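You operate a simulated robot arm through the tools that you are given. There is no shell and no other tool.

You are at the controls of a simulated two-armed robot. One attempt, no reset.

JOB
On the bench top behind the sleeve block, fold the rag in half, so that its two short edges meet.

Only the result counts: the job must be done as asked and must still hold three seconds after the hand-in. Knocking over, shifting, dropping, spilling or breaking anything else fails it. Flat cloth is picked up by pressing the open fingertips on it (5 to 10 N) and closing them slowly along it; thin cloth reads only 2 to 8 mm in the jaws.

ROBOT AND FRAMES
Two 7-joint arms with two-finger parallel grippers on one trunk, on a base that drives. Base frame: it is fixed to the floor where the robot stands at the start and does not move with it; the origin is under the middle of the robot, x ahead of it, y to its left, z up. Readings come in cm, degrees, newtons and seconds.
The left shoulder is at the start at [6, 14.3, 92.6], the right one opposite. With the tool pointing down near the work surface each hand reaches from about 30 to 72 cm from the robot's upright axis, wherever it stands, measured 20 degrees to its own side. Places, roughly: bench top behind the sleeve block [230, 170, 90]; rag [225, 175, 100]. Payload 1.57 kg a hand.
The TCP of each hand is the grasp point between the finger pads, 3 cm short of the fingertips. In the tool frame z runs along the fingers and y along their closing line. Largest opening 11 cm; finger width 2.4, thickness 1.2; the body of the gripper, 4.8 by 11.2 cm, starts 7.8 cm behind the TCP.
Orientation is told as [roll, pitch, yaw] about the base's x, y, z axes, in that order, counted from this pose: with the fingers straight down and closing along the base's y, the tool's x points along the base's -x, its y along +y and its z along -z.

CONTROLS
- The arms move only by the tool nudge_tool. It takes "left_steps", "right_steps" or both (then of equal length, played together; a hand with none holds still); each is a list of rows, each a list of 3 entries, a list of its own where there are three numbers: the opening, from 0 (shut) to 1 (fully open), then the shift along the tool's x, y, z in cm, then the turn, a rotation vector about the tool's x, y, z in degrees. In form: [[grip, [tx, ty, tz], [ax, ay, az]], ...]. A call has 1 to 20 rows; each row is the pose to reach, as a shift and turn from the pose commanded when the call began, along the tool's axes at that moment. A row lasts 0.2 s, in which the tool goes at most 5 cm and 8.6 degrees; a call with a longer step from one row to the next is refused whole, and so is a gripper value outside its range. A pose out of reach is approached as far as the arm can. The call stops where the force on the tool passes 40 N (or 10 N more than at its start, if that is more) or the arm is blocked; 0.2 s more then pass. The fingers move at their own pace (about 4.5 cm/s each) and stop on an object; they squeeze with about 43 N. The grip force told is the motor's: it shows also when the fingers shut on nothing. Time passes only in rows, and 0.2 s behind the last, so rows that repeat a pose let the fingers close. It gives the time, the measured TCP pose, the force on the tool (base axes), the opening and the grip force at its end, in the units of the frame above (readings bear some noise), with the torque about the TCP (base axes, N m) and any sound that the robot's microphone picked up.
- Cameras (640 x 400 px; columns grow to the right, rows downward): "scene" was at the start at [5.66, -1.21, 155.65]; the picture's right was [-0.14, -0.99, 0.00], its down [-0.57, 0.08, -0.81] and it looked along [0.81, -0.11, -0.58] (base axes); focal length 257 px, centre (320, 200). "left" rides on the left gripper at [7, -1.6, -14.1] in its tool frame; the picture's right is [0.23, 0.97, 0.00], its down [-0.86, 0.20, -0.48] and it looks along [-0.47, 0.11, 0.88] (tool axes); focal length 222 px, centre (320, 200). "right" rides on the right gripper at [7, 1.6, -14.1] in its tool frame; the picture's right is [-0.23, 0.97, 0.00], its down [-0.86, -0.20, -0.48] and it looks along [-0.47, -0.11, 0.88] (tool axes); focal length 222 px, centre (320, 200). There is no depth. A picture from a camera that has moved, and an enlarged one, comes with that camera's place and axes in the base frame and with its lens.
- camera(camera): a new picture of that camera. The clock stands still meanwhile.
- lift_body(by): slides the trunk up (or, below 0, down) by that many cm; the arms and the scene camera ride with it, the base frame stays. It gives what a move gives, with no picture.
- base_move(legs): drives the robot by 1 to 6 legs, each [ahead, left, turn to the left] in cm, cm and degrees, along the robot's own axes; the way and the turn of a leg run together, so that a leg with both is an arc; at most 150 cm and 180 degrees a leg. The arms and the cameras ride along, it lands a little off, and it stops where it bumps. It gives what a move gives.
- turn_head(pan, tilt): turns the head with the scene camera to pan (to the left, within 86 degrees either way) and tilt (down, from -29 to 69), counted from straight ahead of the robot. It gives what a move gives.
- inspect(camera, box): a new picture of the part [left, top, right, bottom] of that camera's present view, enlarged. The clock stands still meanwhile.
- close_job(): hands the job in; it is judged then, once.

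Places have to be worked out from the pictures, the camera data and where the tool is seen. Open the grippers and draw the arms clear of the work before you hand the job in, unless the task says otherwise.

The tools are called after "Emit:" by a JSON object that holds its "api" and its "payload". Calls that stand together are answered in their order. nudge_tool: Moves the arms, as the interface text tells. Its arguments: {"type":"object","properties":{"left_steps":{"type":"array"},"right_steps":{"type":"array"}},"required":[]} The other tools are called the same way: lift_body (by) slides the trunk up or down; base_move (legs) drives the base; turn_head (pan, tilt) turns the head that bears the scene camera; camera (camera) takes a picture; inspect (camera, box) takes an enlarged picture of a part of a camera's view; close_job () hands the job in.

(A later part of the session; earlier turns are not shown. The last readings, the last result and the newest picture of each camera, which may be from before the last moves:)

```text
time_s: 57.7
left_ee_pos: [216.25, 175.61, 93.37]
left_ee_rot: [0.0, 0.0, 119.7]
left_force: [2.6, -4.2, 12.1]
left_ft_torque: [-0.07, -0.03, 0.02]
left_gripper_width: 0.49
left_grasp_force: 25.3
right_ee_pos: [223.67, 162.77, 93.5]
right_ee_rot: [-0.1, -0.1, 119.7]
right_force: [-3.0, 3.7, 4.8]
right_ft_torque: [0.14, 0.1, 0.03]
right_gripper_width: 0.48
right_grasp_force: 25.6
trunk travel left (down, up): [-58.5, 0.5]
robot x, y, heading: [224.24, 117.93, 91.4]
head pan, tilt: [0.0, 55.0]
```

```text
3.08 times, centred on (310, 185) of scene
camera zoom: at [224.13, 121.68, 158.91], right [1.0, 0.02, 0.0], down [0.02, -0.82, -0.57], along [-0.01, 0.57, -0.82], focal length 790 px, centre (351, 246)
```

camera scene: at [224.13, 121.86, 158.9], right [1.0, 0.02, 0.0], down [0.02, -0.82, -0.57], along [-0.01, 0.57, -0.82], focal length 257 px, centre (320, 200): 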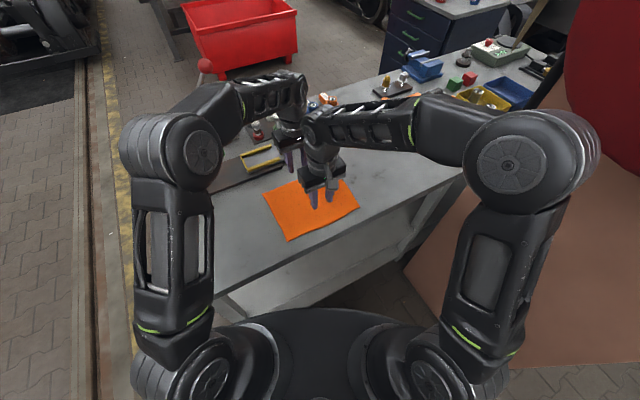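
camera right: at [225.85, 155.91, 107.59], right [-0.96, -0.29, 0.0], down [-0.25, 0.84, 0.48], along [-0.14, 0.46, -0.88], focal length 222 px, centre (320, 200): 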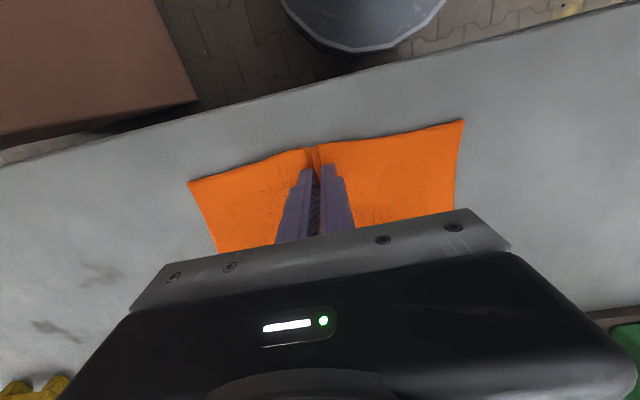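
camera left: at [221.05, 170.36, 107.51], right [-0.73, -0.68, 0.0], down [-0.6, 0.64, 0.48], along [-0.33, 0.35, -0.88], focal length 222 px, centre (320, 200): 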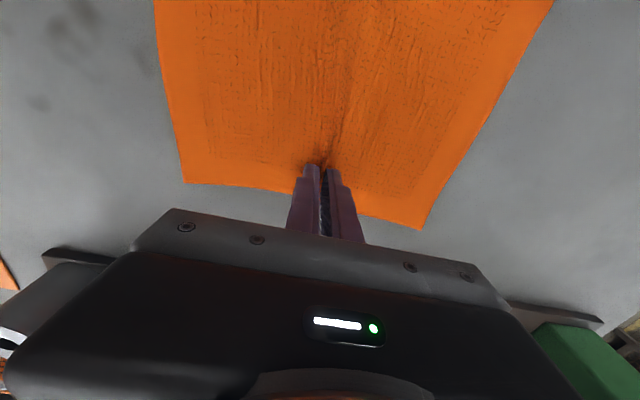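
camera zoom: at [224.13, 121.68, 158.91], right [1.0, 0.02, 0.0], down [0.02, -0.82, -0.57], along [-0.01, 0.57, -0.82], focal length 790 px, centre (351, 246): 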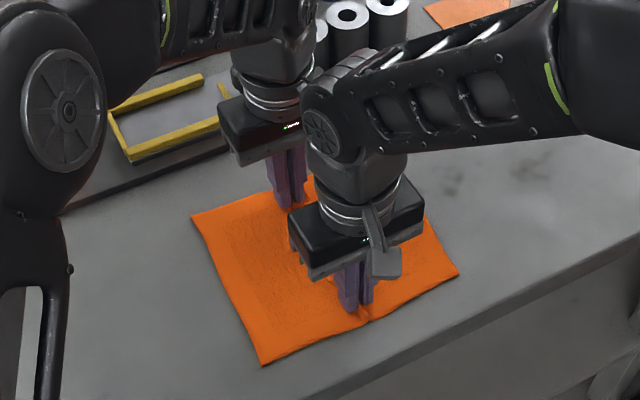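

Both grippers hold a 4.8 mm fold of cloth, and the rag drew in evenly from both ends (about 2 cm each), so the pinch is on the mid line. I lift both hands slowly by 13 cm.

Emit:
{"api": "nudge_tool", "payload": {"left_steps": [[0, [0, 0, -0.4], [0, 0, 0]], [0, [0, 0, -1.0], [0, 0, 0]], [0, [0, 0, -1.7], [0, 0, 0]], [0, [0, 0, -2.4], [0, 0, 0]], [0, [0, 0, -3.1], [0, 0, 0]], [0, [0, 0, -3.8], [0, 0, 0]], [0, [0, 0, -4.5], [0, 0, 0]], [0, [0, 0, -5.2], [0, 0, 0]], [0, [0, 0, -5.9], [0, 0, 0]], [0, [0, 0, -6.6], [0, 0, 0]], [0, [0, 0, -7.3], [0, 0, 0]], [0, [0, 0, -8.0], [0, 0, 0]], [0, [0, 0, -8.7], [0, 0, 0]], [0, [0, 0, -9.4], [0, 0, 0]], [0, [0, 0, -10.1], [0, 0, 0]], [0, [0, 0, -10.8], [0, 0, 0]], [0, [0, 0, -11.5], [0, 0, 0]], [0, [0, 0, -12.2], [0, 0, 0]], [0, [0, 0, -13], [0, 0, 0]], [0, [0, 0, -13], [0, 0, 0]]], "right_steps": [[0, [0, 0, -0.4], [0, 0, 0]], [0, [0, 0, -1.0], [0, 0, 0]], [0, [0, 0, -1.7], [0, 0, 0]], [0, [0, 0, -2.4], [0, 0, 0]], [0, [0, 0, -3.1], [0, 0, 0]], [0, [0, 0, -3.8], [0, 0, 0]], [0, [0, 0, -4.5], [0, 0, 0]], [0, [0, 0, -5.2], [0, 0, 0]], [0, [0, 0, -5.9], [0, 0, 0]], [0, [0, 0, -6.6], [0, 0, 0]], [0, [0, 0, -7.3], [0, 0, 0]], [0, [0, 0, -8.0], [0, 0, 0]], [0, [0, 0, -8.7], [0, 0, 0]], [0, [0, 0, -9.4], [0, 0, 0]], [0, [0, 0, -10.1], [0, 0, 0]], [0, [0, 0, -10.8], [0, 0, 0]], [0, [0, 0, -11.5], [0, 0, 0]], [0, [0, 0, -12.2], [0, 0, 0]], [0, [0, 0, -13], [0, 0, 0]], [0, [0, 0, -13], [0, 0, 0]]]}}

Emit:
{"api": "camera", "payload": {"camera": "left"}}

Emit:
{"api": "camera", "payload": {"camera": "right"}}

Emit:
{"api": "inspect", "payload": {"camera": "scene", "box": [230, 110, 390, 240]}}

```text
time_s: 61.9
left_ee_pos: [216.28, 175.77, 106.34]
left_ee_rot: [0.0, 0.0, 119.7]
left_force: [0.3, -2.5, -0.2]
left_ft_torque: [-0.14, -0.08, 0.01]
left_gripper_width: 0.46
left_grasp_force: 25.1
right_ee_pos: [223.74, 162.93, 106.47]
right_ee_rot: [0.0, 0.0, 119.7]
right_force: [-1.8, 3.3, 0.5]
right_ft_torque: [0.12, 0.09, -0.04]
right_gripper_width: 0.47
right_grasp_force: 25.4
trunk travel left (down, up): [-58.5, 0.5]
robot x, y, heading: [224.54, 117.51, 91.4]
head pan, tilt: [0.0, 55.0]
```

```text
taken
camera left: at [221.09, 170.51, 120.47], right [-0.73, -0.68, 0.0], down [-0.6, 0.64, 0.48], along [-0.33, 0.35, -0.88], focal length 222 px, centre (320, 200)
```

left: 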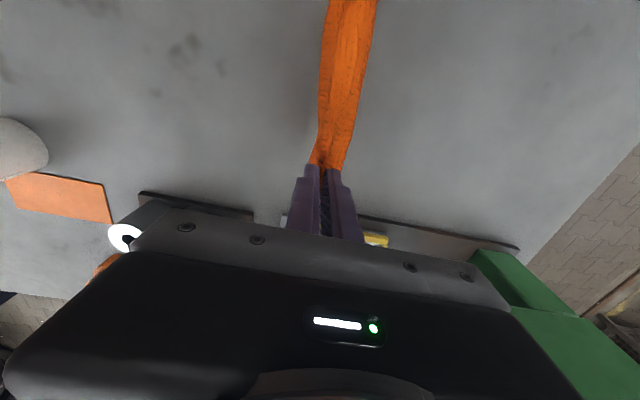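

```text
taken
camera right: at [225.87, 156.02, 120.61], right [-0.96, -0.29, 0.0], down [-0.25, 0.84, 0.48], along [-0.14, 0.46, -0.88], focal length 222 px, centre (320, 200)
```

right: 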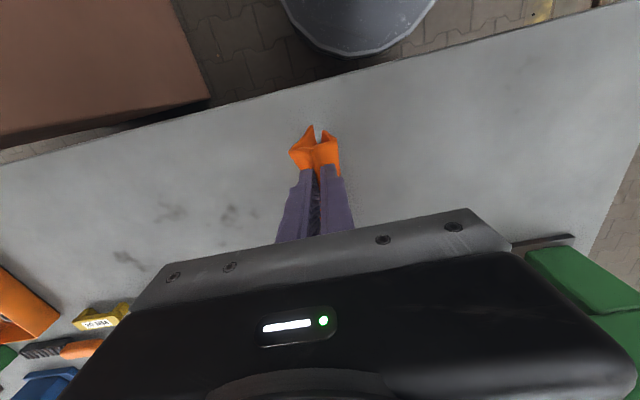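

```text
3.08 times, centred on (310, 175) of scene
camera zoom: at [224.11, 121.85, 158.9], right [1.0, 0.02, 0.0], down [0.02, -0.82, -0.57], along [-0.01, 0.57, -0.82], focal length 790 px, centre (351, 277)
```

zoom: 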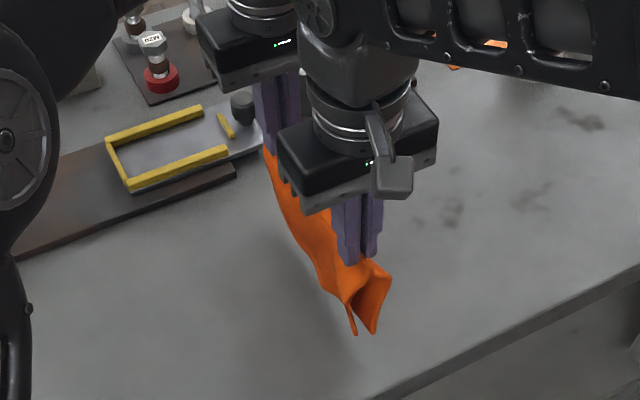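

The rag hangs doubled from both hands, with the short edges at the bottom. I enlarge the view of the hanging near corners to check whether the edges are level.

Emit:
{"api": "inspect", "payload": {"camera": "right", "box": [260, 100, 380, 180]}}

Emit:
{"api": "inspect", "payload": {"camera": "left", "box": [240, 0, 440, 180]}}

Emit:
{"api": "inspect", "payload": {"camera": "scene", "box": [290, 170, 370, 230]}}

```text
5.00 times, centred on (320, 140) of right
camera zoom: at [225.87, 156.02, 120.61], right [-0.96, -0.29, 0.0], down [-0.25, 0.84, 0.48], along [-0.14, 0.46, -0.88], focal length 1111 px, centre (320, 500)
```

zoom: 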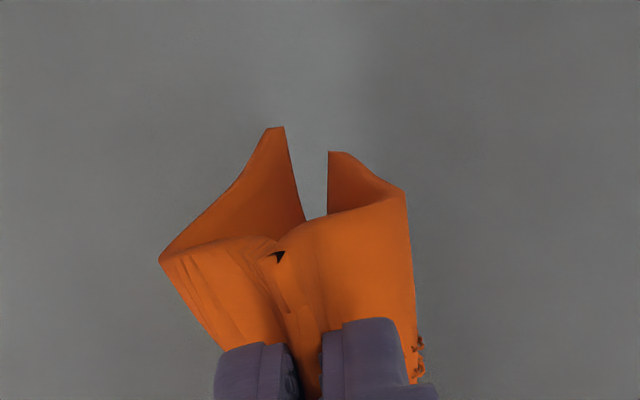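

```text
2.22 times, centred on (340, 90) of left
camera zoom: at [221.09, 170.51, 120.47], right [-0.73, -0.68, 0.0], down [-0.6, 0.64, 0.48], along [-0.33, 0.35, -0.88], focal length 494 px, centre (276, 444)
```

zoom: 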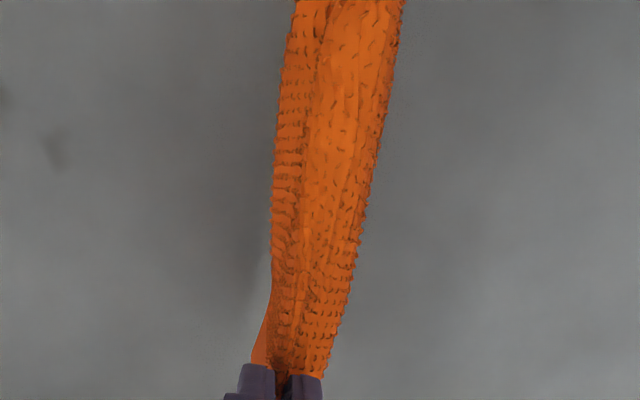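

```text
6.67 times, centred on (330, 200) of scene
camera zoom: at [224.11, 121.85, 158.9], right [1.0, 0.02, 0.0], down [0.02, -0.82, -0.57], along [-0.01, 0.57, -0.82], focal length 1712 px, centre (253, 200)
```

zoom: 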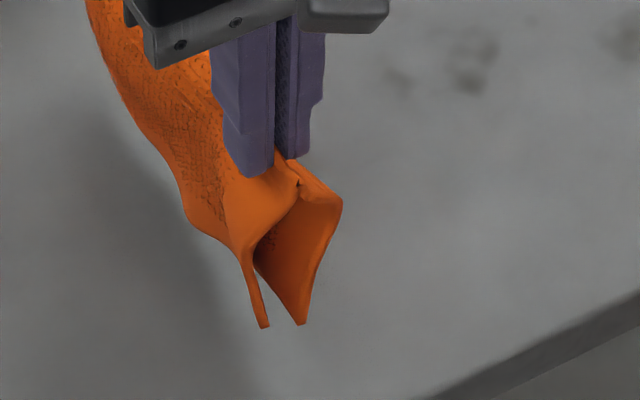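

Both halves hang level, so the pinch is well centred. I lower until the short edges touch the bench and then carry the hands toward −u on an arc, so that the doubled cloth begins to lie down.

Emit:
{"api": "nudge_tool", "payload": {"left_steps": [[0, [0, 0, 0.5], [0, 0, 0]], [0, [0, 0, 1.0], [0, 0, 0]], [0, [0, 0.1, 1.5], [0, 0, 0]], [0, [0, 0.3, 1.9], [0, 0, 0]], [0, [0, 0.7, 2.1], [0, 0, 0]], [0, [0, 1.2, 2.25], [0, 0, 0]], [0, [0, 1.9, 2.4], [0, 0, 0]], [0, [0, 2.5, 2.55], [0, 0, 0]], [0, [0, 3.1, 2.7], [0, 0, 0]], [0, [0, 3.7, 2.85], [0, 0, 0]], [0, [0, 4.3, 3.1], [0, 0, 0]], [0, [0, 4.9, 3.4], [0, 0, 0]], [0, [0, 5.4, 3.65], [0, 0, 0]], [0, [0, 6.0, 4.0], [0, 0, 0]], [0, [0, 6.5, 4.35], [0, 0, 0]], [0, [0, 6.95, 4.7], [0, 0, 0]], [0, [0, 6.95, 4.7], [0, 0, 0]]], "right_steps": [[0, [0, 0, 0.5], [0, 0, 0]], [0, [0, 0, 1.0], [0, 0, 0]], [0, [0, 0.1, 1.5], [0, 0, 0]], [0, [0, 0.3, 1.9], [0, 0, 0]], [0, [0, 0.7, 2.1], [0, 0, 0]], [0, [0, 1.2, 2.25], [0, 0, 0]], [0, [0, 1.9, 2.4], [0, 0, 0]], [0, [0, 2.5, 2.55], [0, 0, 0]], [0, [0, 3.1, 2.7], [0, 0, 0]], [0, [0, 3.7, 2.85], [0, 0, 0]], [0, [0, 4.3, 3.1], [0, 0, 0]], [0, [0, 4.9, 3.4], [0, 0, 0]], [0, [0, 5.4, 3.65], [0, 0, 0]], [0, [0, 6.0, 4.0], [0, 0, 0]], [0, [0, 6.5, 4.35], [0, 0, 0]], [0, [0, 6.95, 4.7], [0, 0, 0]], [0, [0, 6.95, 4.7], [0, 0, 0]]]}}

Emit:
{"api": "camera", "payload": {"camera": "left"}}

Emit:
{"api": "camera", "payload": {"camera": "right"}}

Emit:
{"api": "inspect", "payload": {"camera": "scene", "box": [230, 110, 390, 240]}}

```text
time_s: 65.5
left_ee_pos: [209.97, 172.37, 101.47]
left_ee_rot: [0.0, 0.0, 119.7]
left_force: [2.6, -4.5, 1.1]
left_ft_torque: [-0.12, -0.07, 0.01]
left_gripper_width: 0.48
left_grasp_force: 25.5
right_ee_pos: [217.69, 159.35, 101.8]
right_ee_rot: [0.1, 0.0, 119.6]
right_force: [-3.5, 3.9, 0.3]
right_ft_torque: [0.15, 0.09, 0.01]
right_gripper_width: 0.44
right_grasp_force: 24.9
trunk travel left (down, up): [-58.5, 0.5]
robot x, y, heading: [224.47, 117.68, 91.4]
head pan, tilt: [0.0, 55.0]
```

```text
taken
camera left: at [214.88, 166.99, 115.68], right [-0.73, -0.68, 0.0], down [-0.6, 0.64, 0.48], along [-0.33, 0.35, -0.88], focal length 222 px, centre (320, 200)
```

left: 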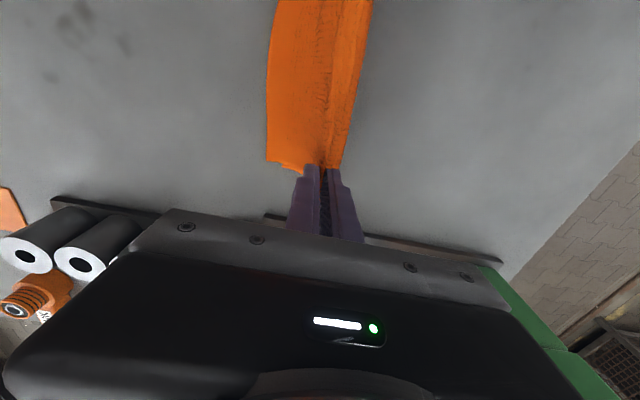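

```text
taken
camera right: at [219.87, 152.54, 115.92], right [-0.96, -0.29, 0.0], down [-0.25, 0.84, 0.48], along [-0.14, 0.46, -0.88], focal length 222 px, centre (320, 200)
```

right: 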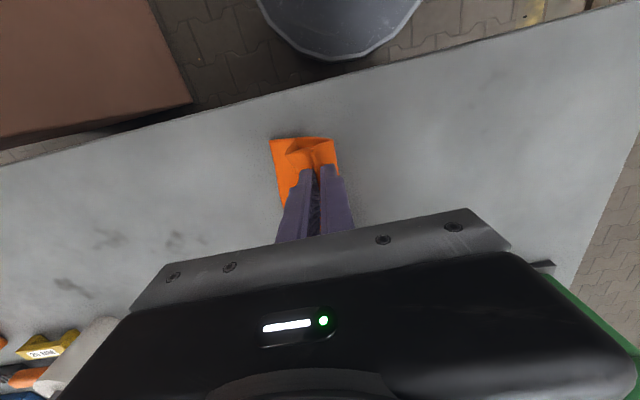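

```text
3.08 times, centred on (310, 175) of scene
camera zoom: at [224.13, 121.84, 158.9], right [1.0, 0.02, 0.0], down [0.02, -0.82, -0.57], along [-0.01, 0.57, -0.82], focal length 790 px, centre (351, 277)
```

zoom: 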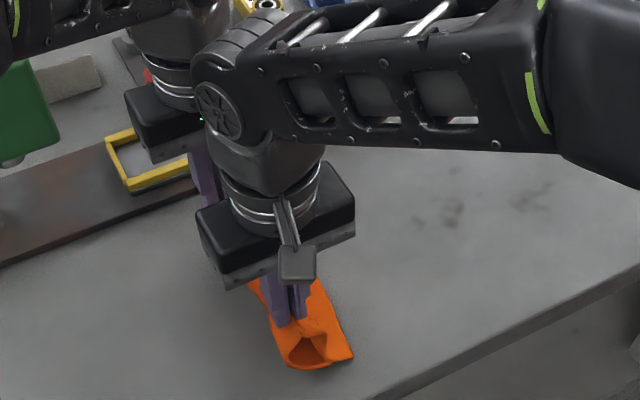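

The cloth trails behind the hands, with a bulge in the lower half. I enlarge the near end to see how both edges lie.

Emit:
{"api": "inspect", "payload": {"camera": "scene", "box": [280, 160, 360, 215]}}

Emit:
{"api": "inspect", "payload": {"camera": "right", "box": [250, 110, 370, 185]}}

Emit:
{"api": "inspect", "payload": {"camera": "left", "box": [240, 0, 440, 180]}}

```text
7.27 times, centred on (320, 188) of scene
camera zoom: at [224.13, 121.84, 158.9], right [1.0, 0.02, 0.0], down [0.02, -0.82, -0.57], along [-0.01, 0.57, -0.82], focal length 1867 px, centre (320, 291)
```

zoom: 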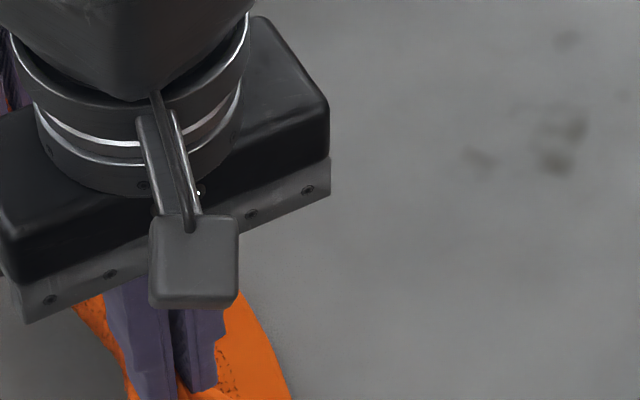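

```text
5.33 times, centred on (310, 148) of right
camera zoom: at [219.87, 152.54, 115.92], right [-0.96, -0.29, 0.0], down [-0.25, 0.84, 0.48], along [-0.14, 0.46, -0.88], focal length 1185 px, centre (373, 480)
```

zoom: 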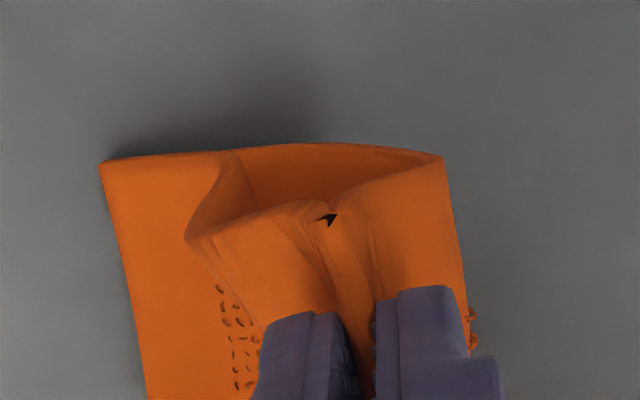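

```text
2.22 times, centred on (340, 90) of left
camera zoom: at [214.88, 166.99, 115.68], right [-0.73, -0.68, 0.0], down [-0.6, 0.64, 0.48], along [-0.33, 0.35, -0.88], focal length 494 px, centre (276, 444)
```

zoom: 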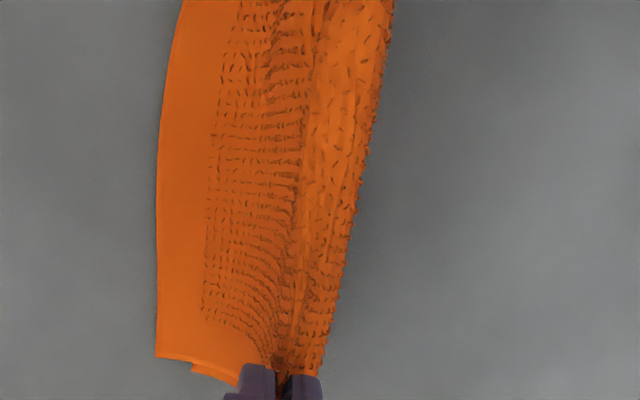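

Both edges lie at about u=273.7 on the table with the lower half bulging a little. I continue the arc with slightly more pull toward −u, stopping about 1 cm above the surface.

Emit:
{"api": "nudge_tool", "payload": {"left_steps": [[0, [0, 0.5, 0], [0, 0, 0]], [0, [0, 1.0, 0], [0, 0, 0]], [0, [0, 1.4, 0], [0, 0, 0]], [0, [0, 1.8, 0.3], [0, 0, 0]], [0, [0, 2.2, 0.7], [0, 0, 0]], [0, [0, 2.6, 1.1], [0, 0, 0]], [0, [0, 3.0, 1.6], [0, 0, 0]], [0, [0, 3.4, 2.2], [0, 0, 0]], [0, [0, 3.8, 2.75], [0, 0, 0]], [0, [0, 4.1, 3.3], [0, 0, 0]], [0, [0, 4.4, 3.9], [0, 0, 0]], [0, [0, 4.6, 4.45], [0, 0, 0]], [0, [0, 4.8, 5.0], [0, 0, 0]], [0, [0, 5.0, 5.6], [0, 0, 0]], [0, [0, 5.1, 6.2], [0, 0, 0]], [0, [0, 5.2, 6.7], [0, 0, 0]], [0, [0, 5.25, 7.1], [0, 0, 0]], [0, [0, 5.25, 7.1], [0, 0, 0]]], "right_steps": [[0, [0, 0.5, 0], [0, 0, 0]], [0, [0, 1.0, 0], [0, 0, 0]], [0, [0, 1.4, 0], [0, 0, 0]], [0, [0, 1.8, 0.3], [0, 0, 0]], [0, [0, 2.2, 0.7], [0, 0, 0]], [0, [0, 2.6, 1.1], [0, 0, 0]], [0, [0, 3.0, 1.6], [0, 0, 0]], [0, [0, 3.4, 2.2], [0, 0, 0]], [0, [0, 3.8, 2.75], [0, 0, 0]], [0, [0, 4.1, 3.3], [0, 0, 0]], [0, [0, 4.4, 3.9], [0, 0, 0]], [0, [0, 4.6, 4.45], [0, 0, 0]], [0, [0, 4.8, 5.0], [0, 0, 0]], [0, [0, 5.0, 5.6], [0, 0, 0]], [0, [0, 5.1, 6.2], [0, 0, 0]], [0, [0, 5.2, 6.7], [0, 0, 0]], [0, [0, 5.25, 7.1], [0, 0, 0]], [0, [0, 5.25, 7.1], [0, 0, 0]]]}}

Emit:
{"api": "camera", "payload": {"camera": "left"}}

Emit:
{"api": "camera", "payload": {"camera": "right"}}

Emit:
{"api": "camera", "payload": {"camera": "scene"}}

```text
time_s: 69.3
left_ee_pos: [205.64, 169.76, 94.68]
left_ee_rot: [0.1, -0.1, 119.7]
left_force: [2.5, -2.5, 1.1]
left_ft_torque: [-0.11, -0.05, 0.01]
left_gripper_width: 0.44
left_grasp_force: 25.1
right_ee_pos: [213.2, 156.8, 94.63]
right_ee_rot: [0.0, 0.0, 119.6]
right_force: [-2.6, 3.2, 0.8]
right_ft_torque: [0.09, 0.09, 0.04]
right_gripper_width: 0.45
right_grasp_force: 25.2
trunk travel left (down, up): [-58.5, 0.5]
robot x, y, heading: [224.61, 117.46, 91.3]
head pan, tilt: [0.0, 55.0]
```

```text
taken
camera left: at [210.44, 164.47, 108.7], right [-0.73, -0.68, 0.0], down [-0.6, 0.64, 0.48], along [-0.33, 0.35, -0.88], focal length 222 px, centre (320, 200)
```

left: 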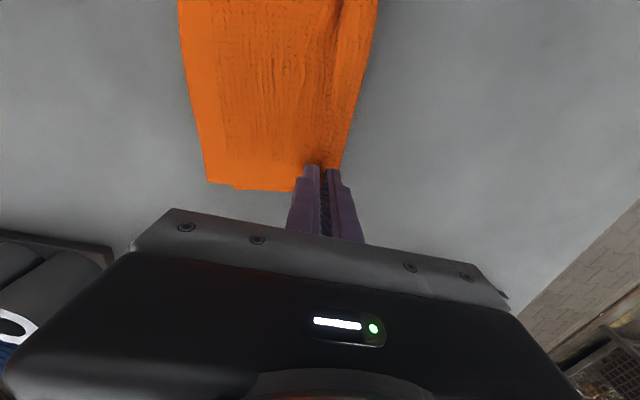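

```text
taken
camera right: at [215.33, 149.98, 108.79], right [-0.96, -0.29, 0.0], down [-0.25, 0.84, 0.48], along [-0.14, 0.46, -0.88], focal length 222 px, centre (320, 200)
```

right: 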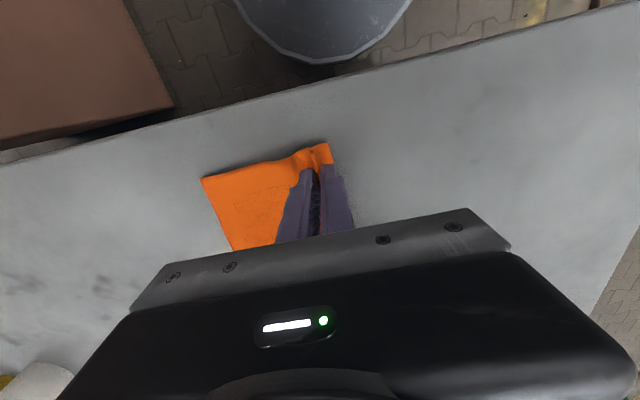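

```text
taken
camera scene: at [224.11, 121.82, 158.9], right [1.0, 0.02, 0.0], down [0.02, -0.82, -0.57], along [-0.01, 0.57, -0.82], focal length 257 px, centre (320, 200)
```

scene: 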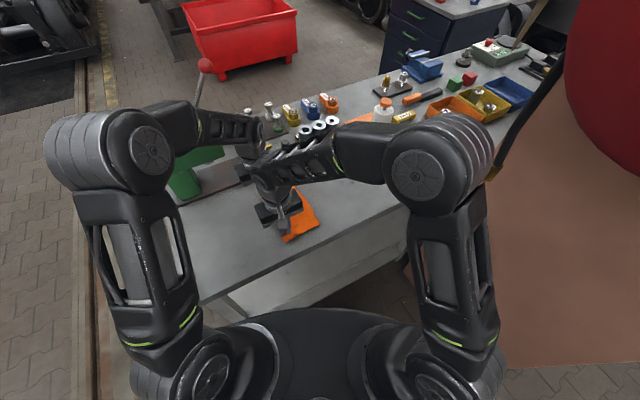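

The doubled cloth now lies almost flat behind the hands. I enlarge both ends of the meeting edges to judge how they match.

Emit:
{"api": "inspect", "payload": {"camera": "left", "box": [160, 80, 360, 205]}}

Emit:
{"api": "inspect", "payload": {"camera": "right", "box": [180, 130, 360, 255]}}

Emit:
{"api": "inspect", "payload": {"camera": "scene", "box": [250, 160, 350, 250]}}

```text
3.20 times, centred on (260, 142) of left
camera zoom: at [210.44, 164.47, 108.7], right [-0.73, -0.68, 0.0], down [-0.6, 0.64, 0.48], along [-0.33, 0.35, -0.88], focal length 711 px, centre (512, 384)
```

zoom: 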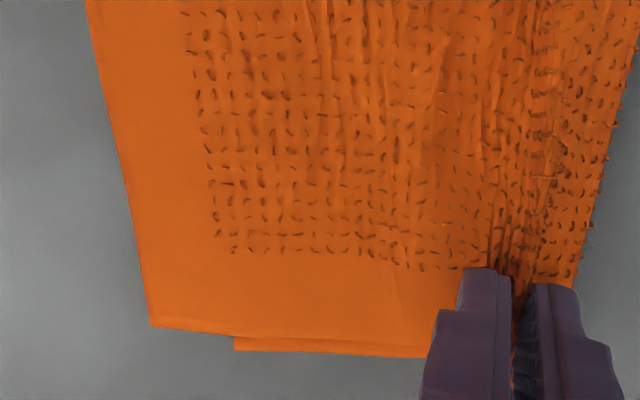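

```text
3.20 times, centred on (270, 192) of right
camera zoom: at [215.33, 149.98, 108.79], right [-0.96, -0.29, 0.0], down [-0.25, 0.84, 0.48], along [-0.14, 0.46, -0.88], focal length 711 px, centre (480, 224)
```

zoom: 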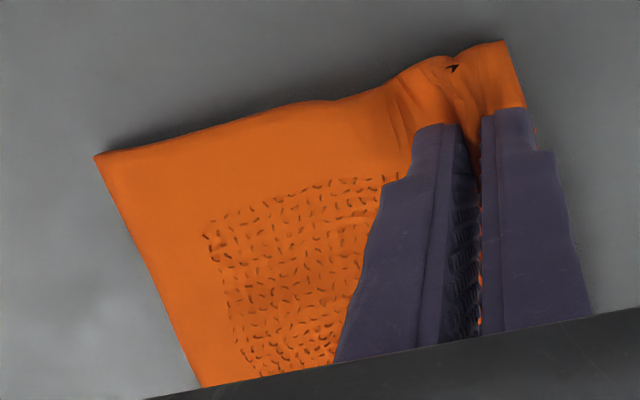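

```text
4.44 times, centred on (300, 205) of scene
camera zoom: at [224.11, 121.82, 158.9], right [1.0, 0.02, 0.0], down [0.02, -0.82, -0.57], along [-0.01, 0.57, -0.82], focal length 1141 px, centre (409, 178)
```

zoom: 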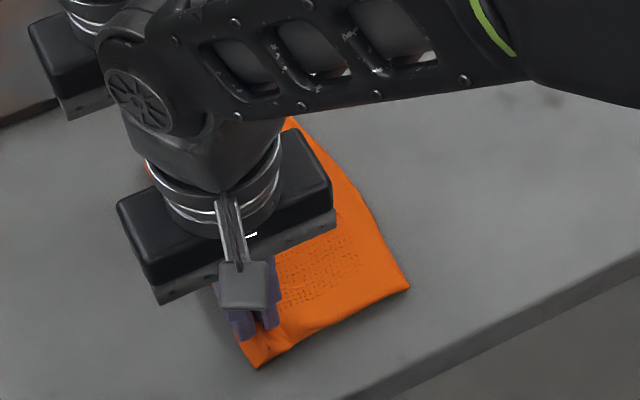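

Top layer B's edge is at u≈272.3–273.7 while the lower layer's far corner sits at u≈270, because the lower half still bulges in front of the fingers. I pull both hands 3.5 cm toward −u at this height to draw both layers taut.

Emit:
{"api": "nudge_tool", "payload": {"left_steps": [[0, [0, 0.3, 0], [0, 0, 0]], [0, [0, 0.6, 0], [0, 0, 0]], [0, [0, 0.9, 0], [0, 0, 0]], [0, [0, 1.2, 0], [0, 0, 0]], [0, [0, 1.5, 0], [0, 0, 0]], [0, [0, 1.8, 0], [0, 0, 0]], [0, [0, 2.1, 0], [0, 0, 0]], [0, [0, 2.4, 0], [0, 0, 0]], [0, [0, 2.7, 0], [0, 0, 0]], [0, [0, 3.0, 0], [0, 0, 0]], [0, [0, 3.3, 0], [0, 0, 0]], [0, [0, 3.5, 0], [0, 0, 0]], [0, [0, 3.5, 0], [0, 0, 0]]], "right_steps": [[0, [0, 0.3, 0], [0, 0, 0]], [0, [0, 0.6, 0], [0, 0, 0]], [0, [0, 0.9, 0], [0, 0, 0]], [0, [0, 1.2, 0], [0, 0, 0]], [0, [0, 1.5, 0], [0, 0, 0]], [0, [0, 1.8, 0], [0, 0, 0]], [0, [0, 2.1, 0], [0, 0, 0]], [0, [0, 2.4, 0], [0, 0, 0]], [0, [0, 2.7, 0], [0, 0, 0]], [0, [0, 3.0, 0], [0, 0, 0]], [0, [0, 3.3, 0], [0, 0, 0]], [0, [0, 3.5, 0], [0, 0, 0]], [0, [0, 3.5, 0], [0, 0, 0]]]}}

Emit:
{"api": "inspect", "payload": {"camera": "left", "box": [130, 60, 370, 210]}}

Emit:
{"api": "inspect", "payload": {"camera": "right", "box": [160, 120, 360, 245]}}

Emit:
{"api": "inspect", "payload": {"camera": "scene", "box": [230, 160, 350, 250]}}

```text
time_s: 72.1
left_ee_pos: [202.42, 167.89, 94.36]
left_ee_rot: [0.0, 0.0, 119.7]
left_force: [2.8, -2.7, 0.6]
left_ft_torque: [-0.11, -0.12, -0.01]
left_gripper_width: 0.45
left_grasp_force: 24.6
right_ee_pos: [210.15, 155.02, 94.7]
right_ee_rot: [0.0, 0.0, 119.7]
right_force: [-2.3, 3.5, 1.4]
right_ft_torque: [0.14, 0.13, 0.0]
right_gripper_width: 0.46
right_grasp_force: 24.7
trunk travel left (down, up): [-58.5, 0.5]
robot x, y, heading: [224.37, 117.61, 91.5]
head pan, tilt: [0.0, 55.0]
```

```text
2.67 times, centred on (250, 135) of left
camera zoom: at [207.34, 162.7, 108.61], right [-0.73, -0.68, 0.0], down [-0.6, 0.64, 0.48], along [-0.33, 0.35, -0.88], focal length 592 px, centre (507, 373)
```

zoom: 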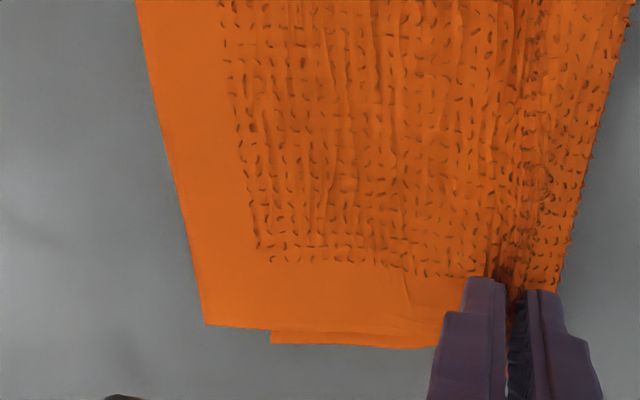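

```text
3.20 times, centred on (260, 182) of right
camera zoom: at [212.18, 148.18, 108.75], right [-0.96, -0.29, 0.0], down [-0.25, 0.84, 0.48], along [-0.14, 0.46, -0.88], focal length 711 px, centre (512, 256)
```

zoom: 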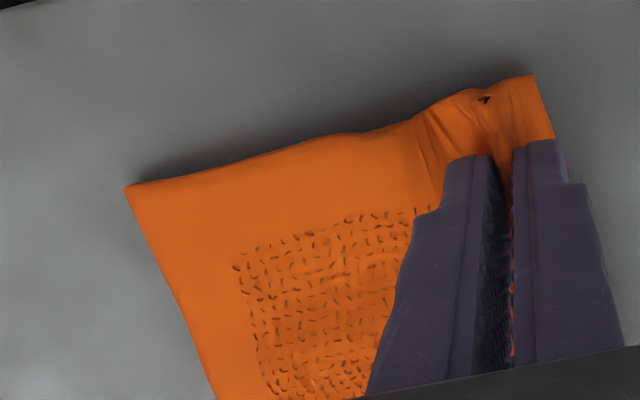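

```text
4.44 times, centred on (290, 205) of scene
camera zoom: at [224.12, 121.83, 158.9], right [1.0, 0.02, 0.0], down [0.02, -0.82, -0.57], along [-0.01, 0.57, -0.82], focal length 1141 px, centre (453, 178)
```

zoom: 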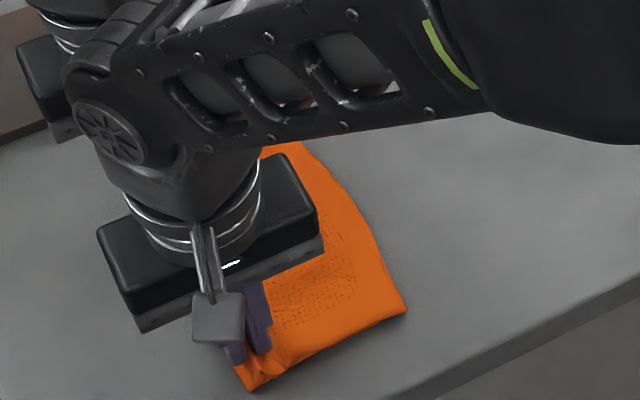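

The whole rag just slid along, keeping a 2 cm mismatch: the vertical pinch forces the lower layer to bulge. I'll hang it again, carry it back to +u and lay it down afresh with the hands tilted so both layers leave the fingers straight. First I lift straight up.

Emit:
{"api": "nudge_tool", "payload": {"left_steps": [[0, [0.03, 0, -0.6], [0, 0, 0]], [0, [0.06, 0, -1.4], [0, 0, 0]], [0, [0.1, 0, -2.2], [0, 0, 0]], [0, [0.1, 0, -3.0], [0, 0, 0]], [0, [0.1, 0, -3.8], [0, 0, 0]], [0, [0.1, 0, -4.6], [0, 0, 0]], [0, [0.1, 0, -5.4], [0, 0, 0]], [0, [0.1, 0, -6.2], [0, 0, 0]], [0, [0.1, 0, -7.0], [0, 0, 0]], [0, [0.1, 0, -7.8], [0, 0, 0]], [0, [0.1, 0, -8.6], [0, 0, 0]], [0, [0.1, 0, -9.4], [0, 0, 0]], [0, [0.1, 0, -10.2], [0, 0, 0]], [0, [0.1, 0, -11.0], [0, 0, 0]], [0, [0.1, 0, -11.8], [0, 0, 0]], [0, [0.1, 0, -12.6], [0, 0, 0]], [0, [0.1, 0, -13.4], [0, 0, 0]], [0, [0.1, 0, -13.4], [0, 0, 0]]], "right_steps": [[0, [-0.03, 0, -0.6], [0, 0, 0]], [0, [-0.06, 0, -1.4], [0, 0, 0]], [0, [-0.1, 0, -2.2], [0, 0, 0]], [0, [-0.1, 0, -3.0], [0, 0, 0]], [0, [-0.1, 0, -3.8], [0, 0, 0]], [0, [-0.1, 0, -4.6], [0, 0, 0]], [0, [-0.1, 0, -5.4], [0, 0, 0]], [0, [-0.1, 0, -6.2], [0, 0, 0]], [0, [-0.1, 0, -7.0], [0, 0, 0]], [0, [-0.1, 0, -7.8], [0, 0, 0]], [0, [-0.1, 0, -8.6], [0, 0, 0]], [0, [-0.1, 0, -9.4], [0, 0, 0]], [0, [-0.1, 0, -10.2], [0, 0, 0]], [0, [-0.1, 0, -11.0], [0, 0, 0]], [0, [-0.1, 0, -11.8], [0, 0, 0]], [0, [-0.1, 0, -12.6], [0, 0, 0]], [0, [-0.1, 0, -13.4], [0, 0, 0]], [0, [-0.1, 0, -13.4], [0, 0, 0]]]}}

Emit:
{"api": "camera", "payload": {"camera": "scene"}}

Emit:
{"api": "inspect", "payload": {"camera": "right", "box": [240, 90, 400, 190]}}

```text
time_s: 75.9
left_ee_pos: [202.51, 167.75, 107.92]
left_ee_rot: [0.0, 0.0, 119.6]
left_force: [1.0, -0.9, -0.1]
left_ft_torque: [-0.03, 0.0, -0.01]
left_gripper_width: 0.46
left_grasp_force: 25.0
right_ee_pos: [210.14, 155.06, 108.07]
right_ee_rot: [0.0, 0.0, 119.7]
right_force: [-1.0, 1.9, 0.1]
right_ft_torque: [0.04, 0.05, -0.03]
right_gripper_width: 0.42
right_grasp_force: 25.5
trunk travel left (down, up): [-58.5, 0.5]
robot x, y, heading: [224.47, 117.63, 91.3]
head pan, tilt: [0.0, 55.0]
```

```text
taken
camera scene: at [224.1, 121.84, 158.9], right [1.0, 0.02, 0.0], down [0.02, -0.82, -0.57], along [-0.01, 0.57, -0.82], focal length 257 px, centre (320, 200)
```

scene: 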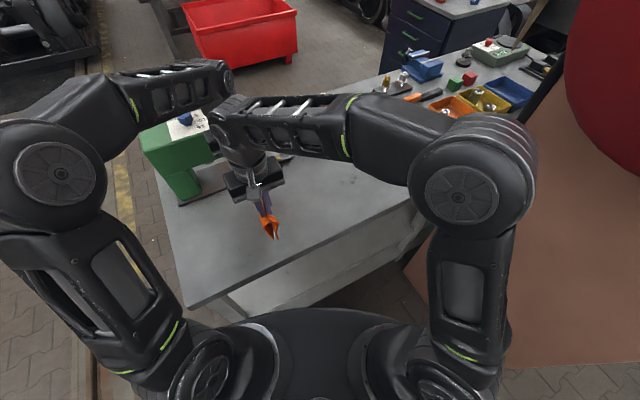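

```text
4.00 times, centred on (320, 140) of right
camera zoom: at [212.16, 148.26, 122.22], right [-0.96, -0.29, 0.0], down [-0.25, 0.84, 0.48], along [-0.14, 0.46, -0.88], focal length 888 px, centre (320, 440)
```

zoom: 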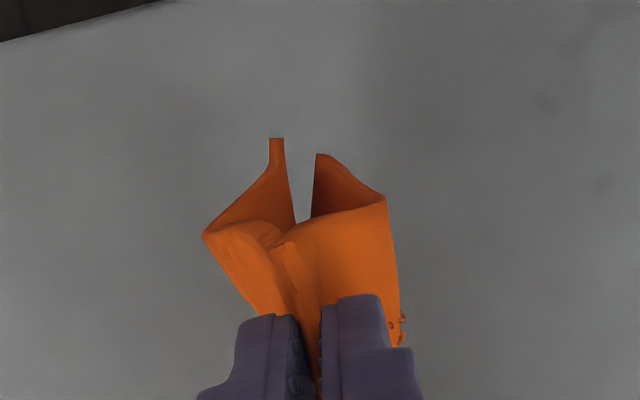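

It hangs symmetrically again with less tension between the hands. I carry it 25 cm toward +u at this height.

Emit:
{"api": "nudge_tool", "payload": {"left_steps": [[0, [0, -0.7, 0], [0, 0, 0]], [0, [0, -2.0, 0], [0, 0, 0]], [0, [0, -3.5, 0], [0, 0, 0]], [0, [0, -5.0, 0], [0, 0, 0]], [0, [0, -6.5, 0], [0, 0, 0]], [0, [0, -8.0, 0], [0, 0, 0]], [0, [0, -9.5, 0], [0, 0, 0]], [0, [0, -11.0, 0], [0, 0, 0]], [0, [0, -12.5, 0], [0, 0, 0]], [0, [0, -14.0, 0], [0, 0, 0]], [0, [0, -15.5, 0], [0, 0, 0]], [0, [0, -17.0, 0], [0, 0, 0]], [0, [0, -18.5, 0], [0, 0, 0]], [0, [0, -20.0, 0], [0, 0, 0]], [0, [0, -21.5, 0], [0, 0, 0]], [0, [0, -23.0, 0], [0, 0, 0]], [0, [0, -24.3, 0], [0, 0, 0]], [0, [0, -25, 0], [0, 0, 0]], [0, [0, -25, 0], [0, 0, 0]]], "right_steps": [[0, [0, -0.7, 0], [0, 0, 0]], [0, [0, -2.0, 0], [0, 0, 0]], [0, [0, -3.5, 0], [0, 0, 0]], [0, [0, -5.0, 0], [0, 0, 0]], [0, [0, -6.5, 0], [0, 0, 0]], [0, [0, -8.0, 0], [0, 0, 0]], [0, [0, -9.5, 0], [0, 0, 0]], [0, [0, -11.0, 0], [0, 0, 0]], [0, [0, -12.5, 0], [0, 0, 0]], [0, [0, -14.0, 0], [0, 0, 0]], [0, [0, -15.5, 0], [0, 0, 0]], [0, [0, -17.0, 0], [0, 0, 0]], [0, [0, -18.5, 0], [0, 0, 0]], [0, [0, -20.0, 0], [0, 0, 0]], [0, [0, -21.5, 0], [0, 0, 0]], [0, [0, -23.0, 0], [0, 0, 0]], [0, [0, -24.3, 0], [0, 0, 0]], [0, [0, -25, 0], [0, 0, 0]], [0, [0, -25, 0], [0, 0, 0]]]}}

Emit:
{"api": "camera", "payload": {"camera": "scene"}}

Emit:
{"api": "inspect", "payload": {"camera": "right", "box": [240, 90, 400, 190]}}

```text
time_s: 79.9
left_ee_pos: [221.2, 177.79, 107.84]
left_ee_rot: [-0.1, -0.2, 119.7]
left_force: [4.0, -2.8, 0.3]
left_ft_torque: [-0.11, -0.11, 0.04]
left_gripper_width: 0.45
left_grasp_force: 25.5
left hand out of reach, approached as far as the arm can: row 15, 16, 17, 18, 19
right_ee_pos: [231.79, 167.72, 107.94]
right_ee_rot: [0.0, -0.1, 119.7]
right_force: [-4.7, 3.9, -0.2]
right_ft_torque: [0.08, 0.16, 0.04]
right_gripper_width: 0.44
right_grasp_force: 25.5
trunk travel left (down, up): [-58.5, 0.5]
robot x, y, heading: [224.46, 117.5, 91.3]
head pan, tilt: [0.0, 55.0]
```

```text
taken
camera scene: at [224.14, 121.82, 158.9], right [1.0, 0.02, 0.0], down [0.02, -0.82, -0.57], along [-0.01, 0.57, -0.82], focal length 257 px, centre (320, 200)
```

scene: 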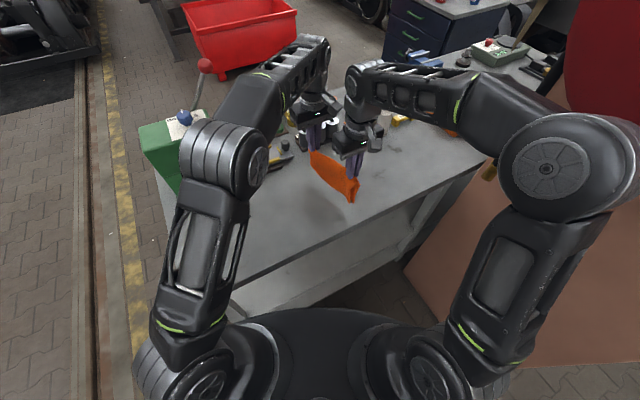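

```text
4.00 times, centred on (320, 140) of right
camera zoom: at [233.98, 160.77, 122.12], right [-0.96, -0.29, 0.0], down [-0.25, 0.84, 0.48], along [-0.14, 0.46, -0.88], focal length 888 px, centre (320, 440)
```

zoom: 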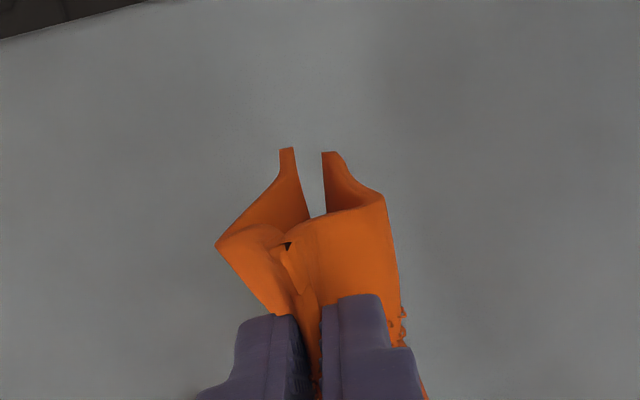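

The left arm reached its limit at u≈280.3 while the right went on to 284.5. I bring the right hand back 4.2 cm so the fold is square again.

Emit:
{"api": "nudge_tool", "payload": {"right_steps": [[0, [0, 0.7, 0], [0, 0, 0]], [0, [0, 1.4, 0], [0, 0, 0]], [0, [0, 2.1, 0], [0, 0, 0]], [0, [0, 2.8, 0], [0, 0, 0]], [0, [0, 3.5, 0], [0, 0, 0]], [0, [0, 4.2, 0], [0, 0, 0]], [0, [0, 4.2, 0], [0, 0, 0]]]}}

```text
time_s: 81.5
left_ee_pos: [221.0, 177.82, 107.86]
left_ee_rot: [0.0, 0.0, 119.8]
left_force: [0.1, 0.7, 0.3]
left_ft_torque: [-0.01, -0.03, -0.07]
left_gripper_width: 0.47
left_grasp_force: 25.0
right_ee_pos: [228.13, 165.37, 108.09]
right_ee_rot: [0.1, 0.0, 119.6]
right_force: [-0.3, -0.4, 0.0]
right_ft_torque: [-0.01, 0.01, -0.02]
right_gripper_width: 0.46
right_grasp_force: 25.0
trunk travel left (down, up): [-58.5, 0.5]
robot x, y, heading: [224.54, 117.76, 91.6]
head pan, tilt: [0.0, 55.0]
```

Both hands are now at u≈280.2. I check how the left hand's command now stands by stepping its command back 4 cm, then matching the right.

Emit:
{"api": "nudge_tool", "payload": {"left_steps": [[0, [0, 1, 0], [0, 0, 0]], [0, [0, 2, 0], [0, 0, 0]]]}}

```text
time_s: 82.1
left_ee_pos: [219.33, 176.69, 107.85]
left_ee_rot: [0.0, 0.0, 119.8]
left_force: [0.1, -0.4, -0.6]
left_ft_torque: [0.02, -0.02, -0.01]
left_gripper_width: 0.47
left_grasp_force: 25.4
right_ee_pos: [228.13, 165.35, 107.92]
right_ee_rot: [0.0, 0.1, 119.7]
right_force: [-0.4, 0.3, -0.2]
right_ft_torque: [-0.02, 0.04, -0.01]
right_gripper_width: 0.47
right_grasp_force: 25.4
trunk travel left (down, up): [-58.5, 0.5]
robot x, y, heading: [224.33, 117.51, 91.6]
head pan, tilt: [0.0, 55.0]
```

The command follows the reached pose, so left is at u=278.2. I square both hands at u≈279.9 with 14.8 cm between them and lower until the corners just reach the bench.

Emit:
{"api": "nudge_tool", "payload": {"left_steps": [[0, [0, -0.6, 0.3], [0, 0, 0]], [0, [0, -1.2, 0.8], [0, 0, 0]], [0, [0, -1.7, 1.3], [0, 0, 0]], [0, [0, -1.7, 1.8], [0, 0, 0]], [0, [0, -1.7, 2.2], [0, 0, 0]], [0, [0, -1.7, 2.5], [0, 0, 0]], [0, [0, -1.7, 2.5], [0, 0, 0]]], "right_steps": [[0, [0.2, 0.1, 0.3], [0, 0, 0]], [0, [0.4, 0.2, 0.8], [0, 0, 0]], [0, [0.5, 0.3, 1.3], [0, 0, 0]], [0, [0.5, 0.3, 1.8], [0, 0, 0]], [0, [0.5, 0.3, 2.2], [0, 0, 0]], [0, [0.5, 0.3, 2.5], [0, 0, 0]], [0, [0.5, 0.3, 2.5], [0, 0, 0]]]}}

Emit:
{"api": "inspect", "payload": {"camera": "right", "box": [240, 90, 400, 190]}}

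Emit:
{"api": "inspect", "payload": {"camera": "scene", "box": [280, 120, 400, 220]}}

```text
time_s: 83.7
left_ee_pos: [220.99, 177.67, 105.17]
left_ee_rot: [0.1, 0.0, 119.7]
left_force: [0.2, -0.9, -0.5]
left_ft_torque: [-0.04, -0.05, 0.0]
left_gripper_width: 0.45
left_grasp_force: 25.0
right_ee_pos: [228.03, 164.78, 105.45]
right_ee_rot: [0.0, 0.0, 119.7]
right_force: [-0.4, 0.9, -0.1]
right_ft_torque: [0.03, 0.02, 0.01]
right_gripper_width: 0.47
right_grasp_force: 24.8
trunk travel left (down, up): [-58.5, 0.5]
robot x, y, heading: [224.15, 117.55, 91.3]
head pan, tilt: [0.0, 55.0]
```

```text
4.00 times, centred on (320, 140) of right
camera zoom: at [230.21, 157.99, 119.61], right [-0.96, -0.29, 0.0], down [-0.25, 0.84, 0.48], along [-0.14, 0.46, -0.88], focal length 888 px, centre (320, 440)
```

zoom: 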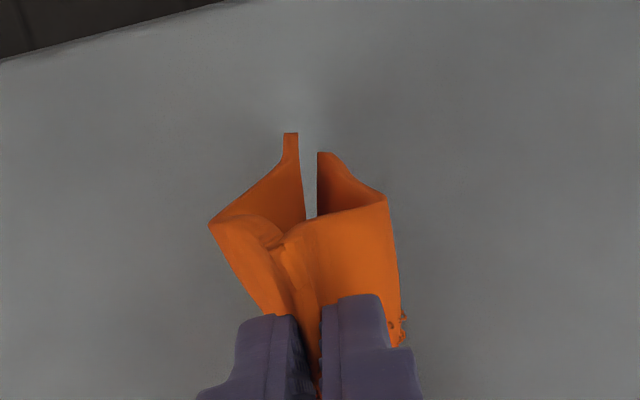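

```text
4.00 times, centred on (340, 170) of scene
camera zoom: at [224.12, 121.84, 158.9], right [1.0, 0.02, 0.0], down [0.02, -0.82, -0.57], along [-0.01, 0.57, -0.82], focal length 1027 px, centre (240, 320)
```

zoom: 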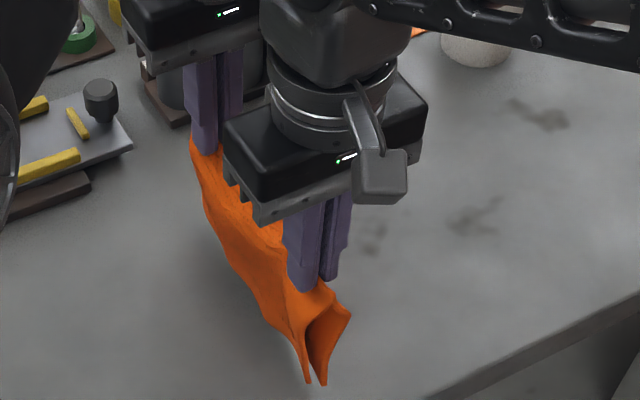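

The rag hangs evenly. Now I lay it down toward −u on a slightly wider arc than its length, tilting both hands up to 25° so the fingers point along the cloth.

Emit:
{"api": "nudge_tool", "payload": {"left_steps": [[0, [0, 0.38, 0.2], [1.5, 0, 0]], [0, [0, 0.76, 0.4], [3, 0, 0]], [0, [0, 1.24, 0.61], [4.5, 0, 0]], [0, [0, 1.71, 0.82], [6, 0, 0]], [0, [0, 2.19, 0.88], [7.5, 0, 0]], [0, [0, 2.67, 0.94], [9, 0, 0]], [0, [0, 3.15, 1.05], [10.5, 0, 0]], [0, [0, 3.62, 1.17], [12, 0, 0]], [0, [0, 4.08, 1.28], [13.5, 0, 0]], [0, [0, 4.53, 1.4], [15, 0, 0]], [0, [0, 4.98, 1.57], [16.5, 0, 0]], [0, [0, 5.43, 1.75], [18, 0, 0]], [0, [0, 5.83, 1.91], [19, 0, 0]], [0, [0, 6.23, 2.08], [20, 0, 0]], [0, [0, 6.65, 2.3], [21, 0, 0]], [0, [0, 7.07, 2.52], [22, 0, 0]], [0, [0, 7.45, 2.74], [23, 0, 0]], [0, [0, 7.82, 2.96], [24, 0, 0]], [0, [0, 8.25, 3.27], [24.5, 0, 0]], [0, [0, 8.67, 3.58], [25, 0, 0]]], "right_steps": [[0, [0, 0.38, 0.2], [1.5, 0, 0]], [0, [0, 0.76, 0.4], [3, 0, 0]], [0, [0, 1.24, 0.61], [4.5, 0, 0]], [0, [0, 1.71, 0.82], [6, 0, 0]], [0, [0, 2.19, 0.88], [7.5, 0, 0]], [0, [0, 2.67, 0.94], [9, 0, 0]], [0, [0, 3.15, 1.05], [10.5, 0, 0]], [0, [0, 3.62, 1.17], [12, 0, 0]], [0, [0, 4.08, 1.28], [13.5, 0, 0]], [0, [0, 4.53, 1.4], [15, 0, 0]], [0, [0, 4.98, 1.57], [16.5, 0, 0]], [0, [0, 5.43, 1.75], [18, 0, 0]], [0, [0, 5.83, 1.91], [19, 0, 0]], [0, [0, 6.23, 2.08], [20, 0, 0]], [0, [0, 6.65, 2.3], [21, 0, 0]], [0, [0, 7.07, 2.52], [22, 0, 0]], [0, [0, 7.45, 2.74], [23, 0, 0]], [0, [0, 7.82, 2.96], [24, 0, 0]], [0, [0, 8.25, 3.27], [24.5, 0, 0]], [0, [0, 8.67, 3.58], [25, 0, 0]]]}}

Emit:
{"api": "camera", "payload": {"camera": "left"}}

Emit:
{"api": "camera", "payload": {"camera": "right"}}

Emit:
{"api": "camera", "payload": {"camera": "scene"}}

```text
time_s: 87.9
left_ee_pos: [213.33, 173.37, 101.69]
left_ee_rot: [-24.9, 0.0, 119.7]
left_force: [0.6, -0.2, -0.2]
left_ft_torque: [-0.09, 0.06, 0.0]
left_gripper_width: 0.43
left_grasp_force: 25.5
right_ee_pos: [220.6, 160.5, 101.8]
right_ee_rot: [-25.0, 0.1, 119.7]
right_force: [-0.8, 0.2, 0.0]
right_ft_torque: [0.01, 0.07, 0.05]
right_gripper_width: 0.41
right_grasp_force: 25.1
trunk travel left (down, up): [-58.5, 0.5]
robot x, y, heading: [223.59, 117.59, 91.5]
head pan, tilt: [0.0, 55.0]
```

```text
taken
camera left: at [212.91, 165.06, 115.17], right [-0.65, -0.63, -0.41], down [-0.76, 0.55, 0.35], along [0.01, 0.54, -0.84], focal length 222 px, centre (320, 200)
```

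left: 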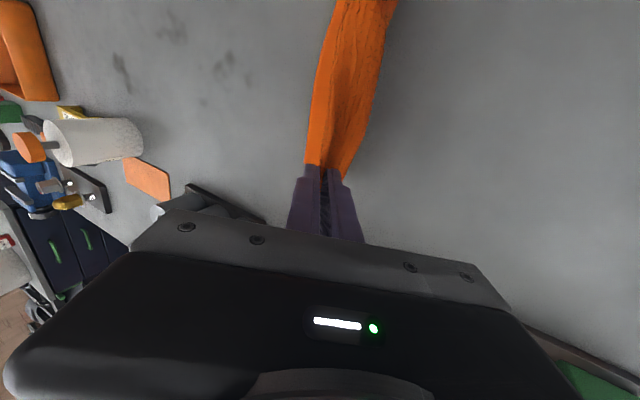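

```text
taken
camera right: at [217.63, 150.84, 114.0], right [-0.88, -0.24, -0.41], down [-0.44, 0.73, 0.52], along [0.18, 0.64, -0.75], focal length 222 px, centre (320, 200)
```

right: 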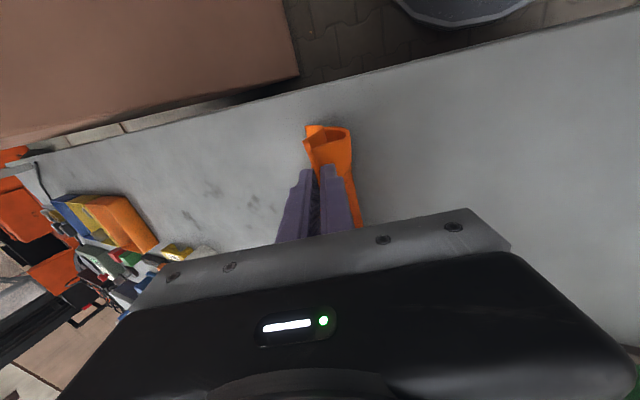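

```text
taken
camera scene: at [224.08, 121.83, 158.9], right [1.0, 0.02, 0.0], down [0.02, -0.82, -0.57], along [-0.01, 0.57, -0.82], focal length 257 px, centre (320, 200)
```

scene: 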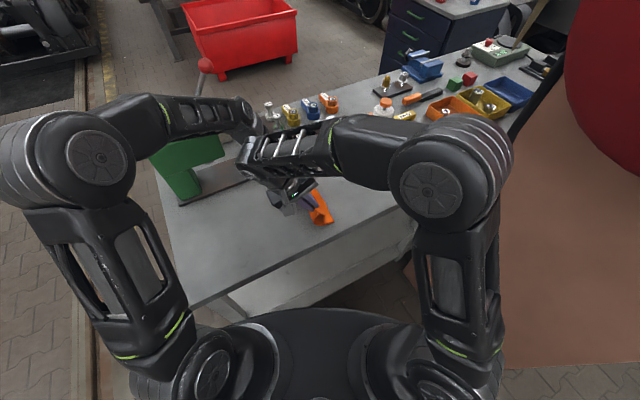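

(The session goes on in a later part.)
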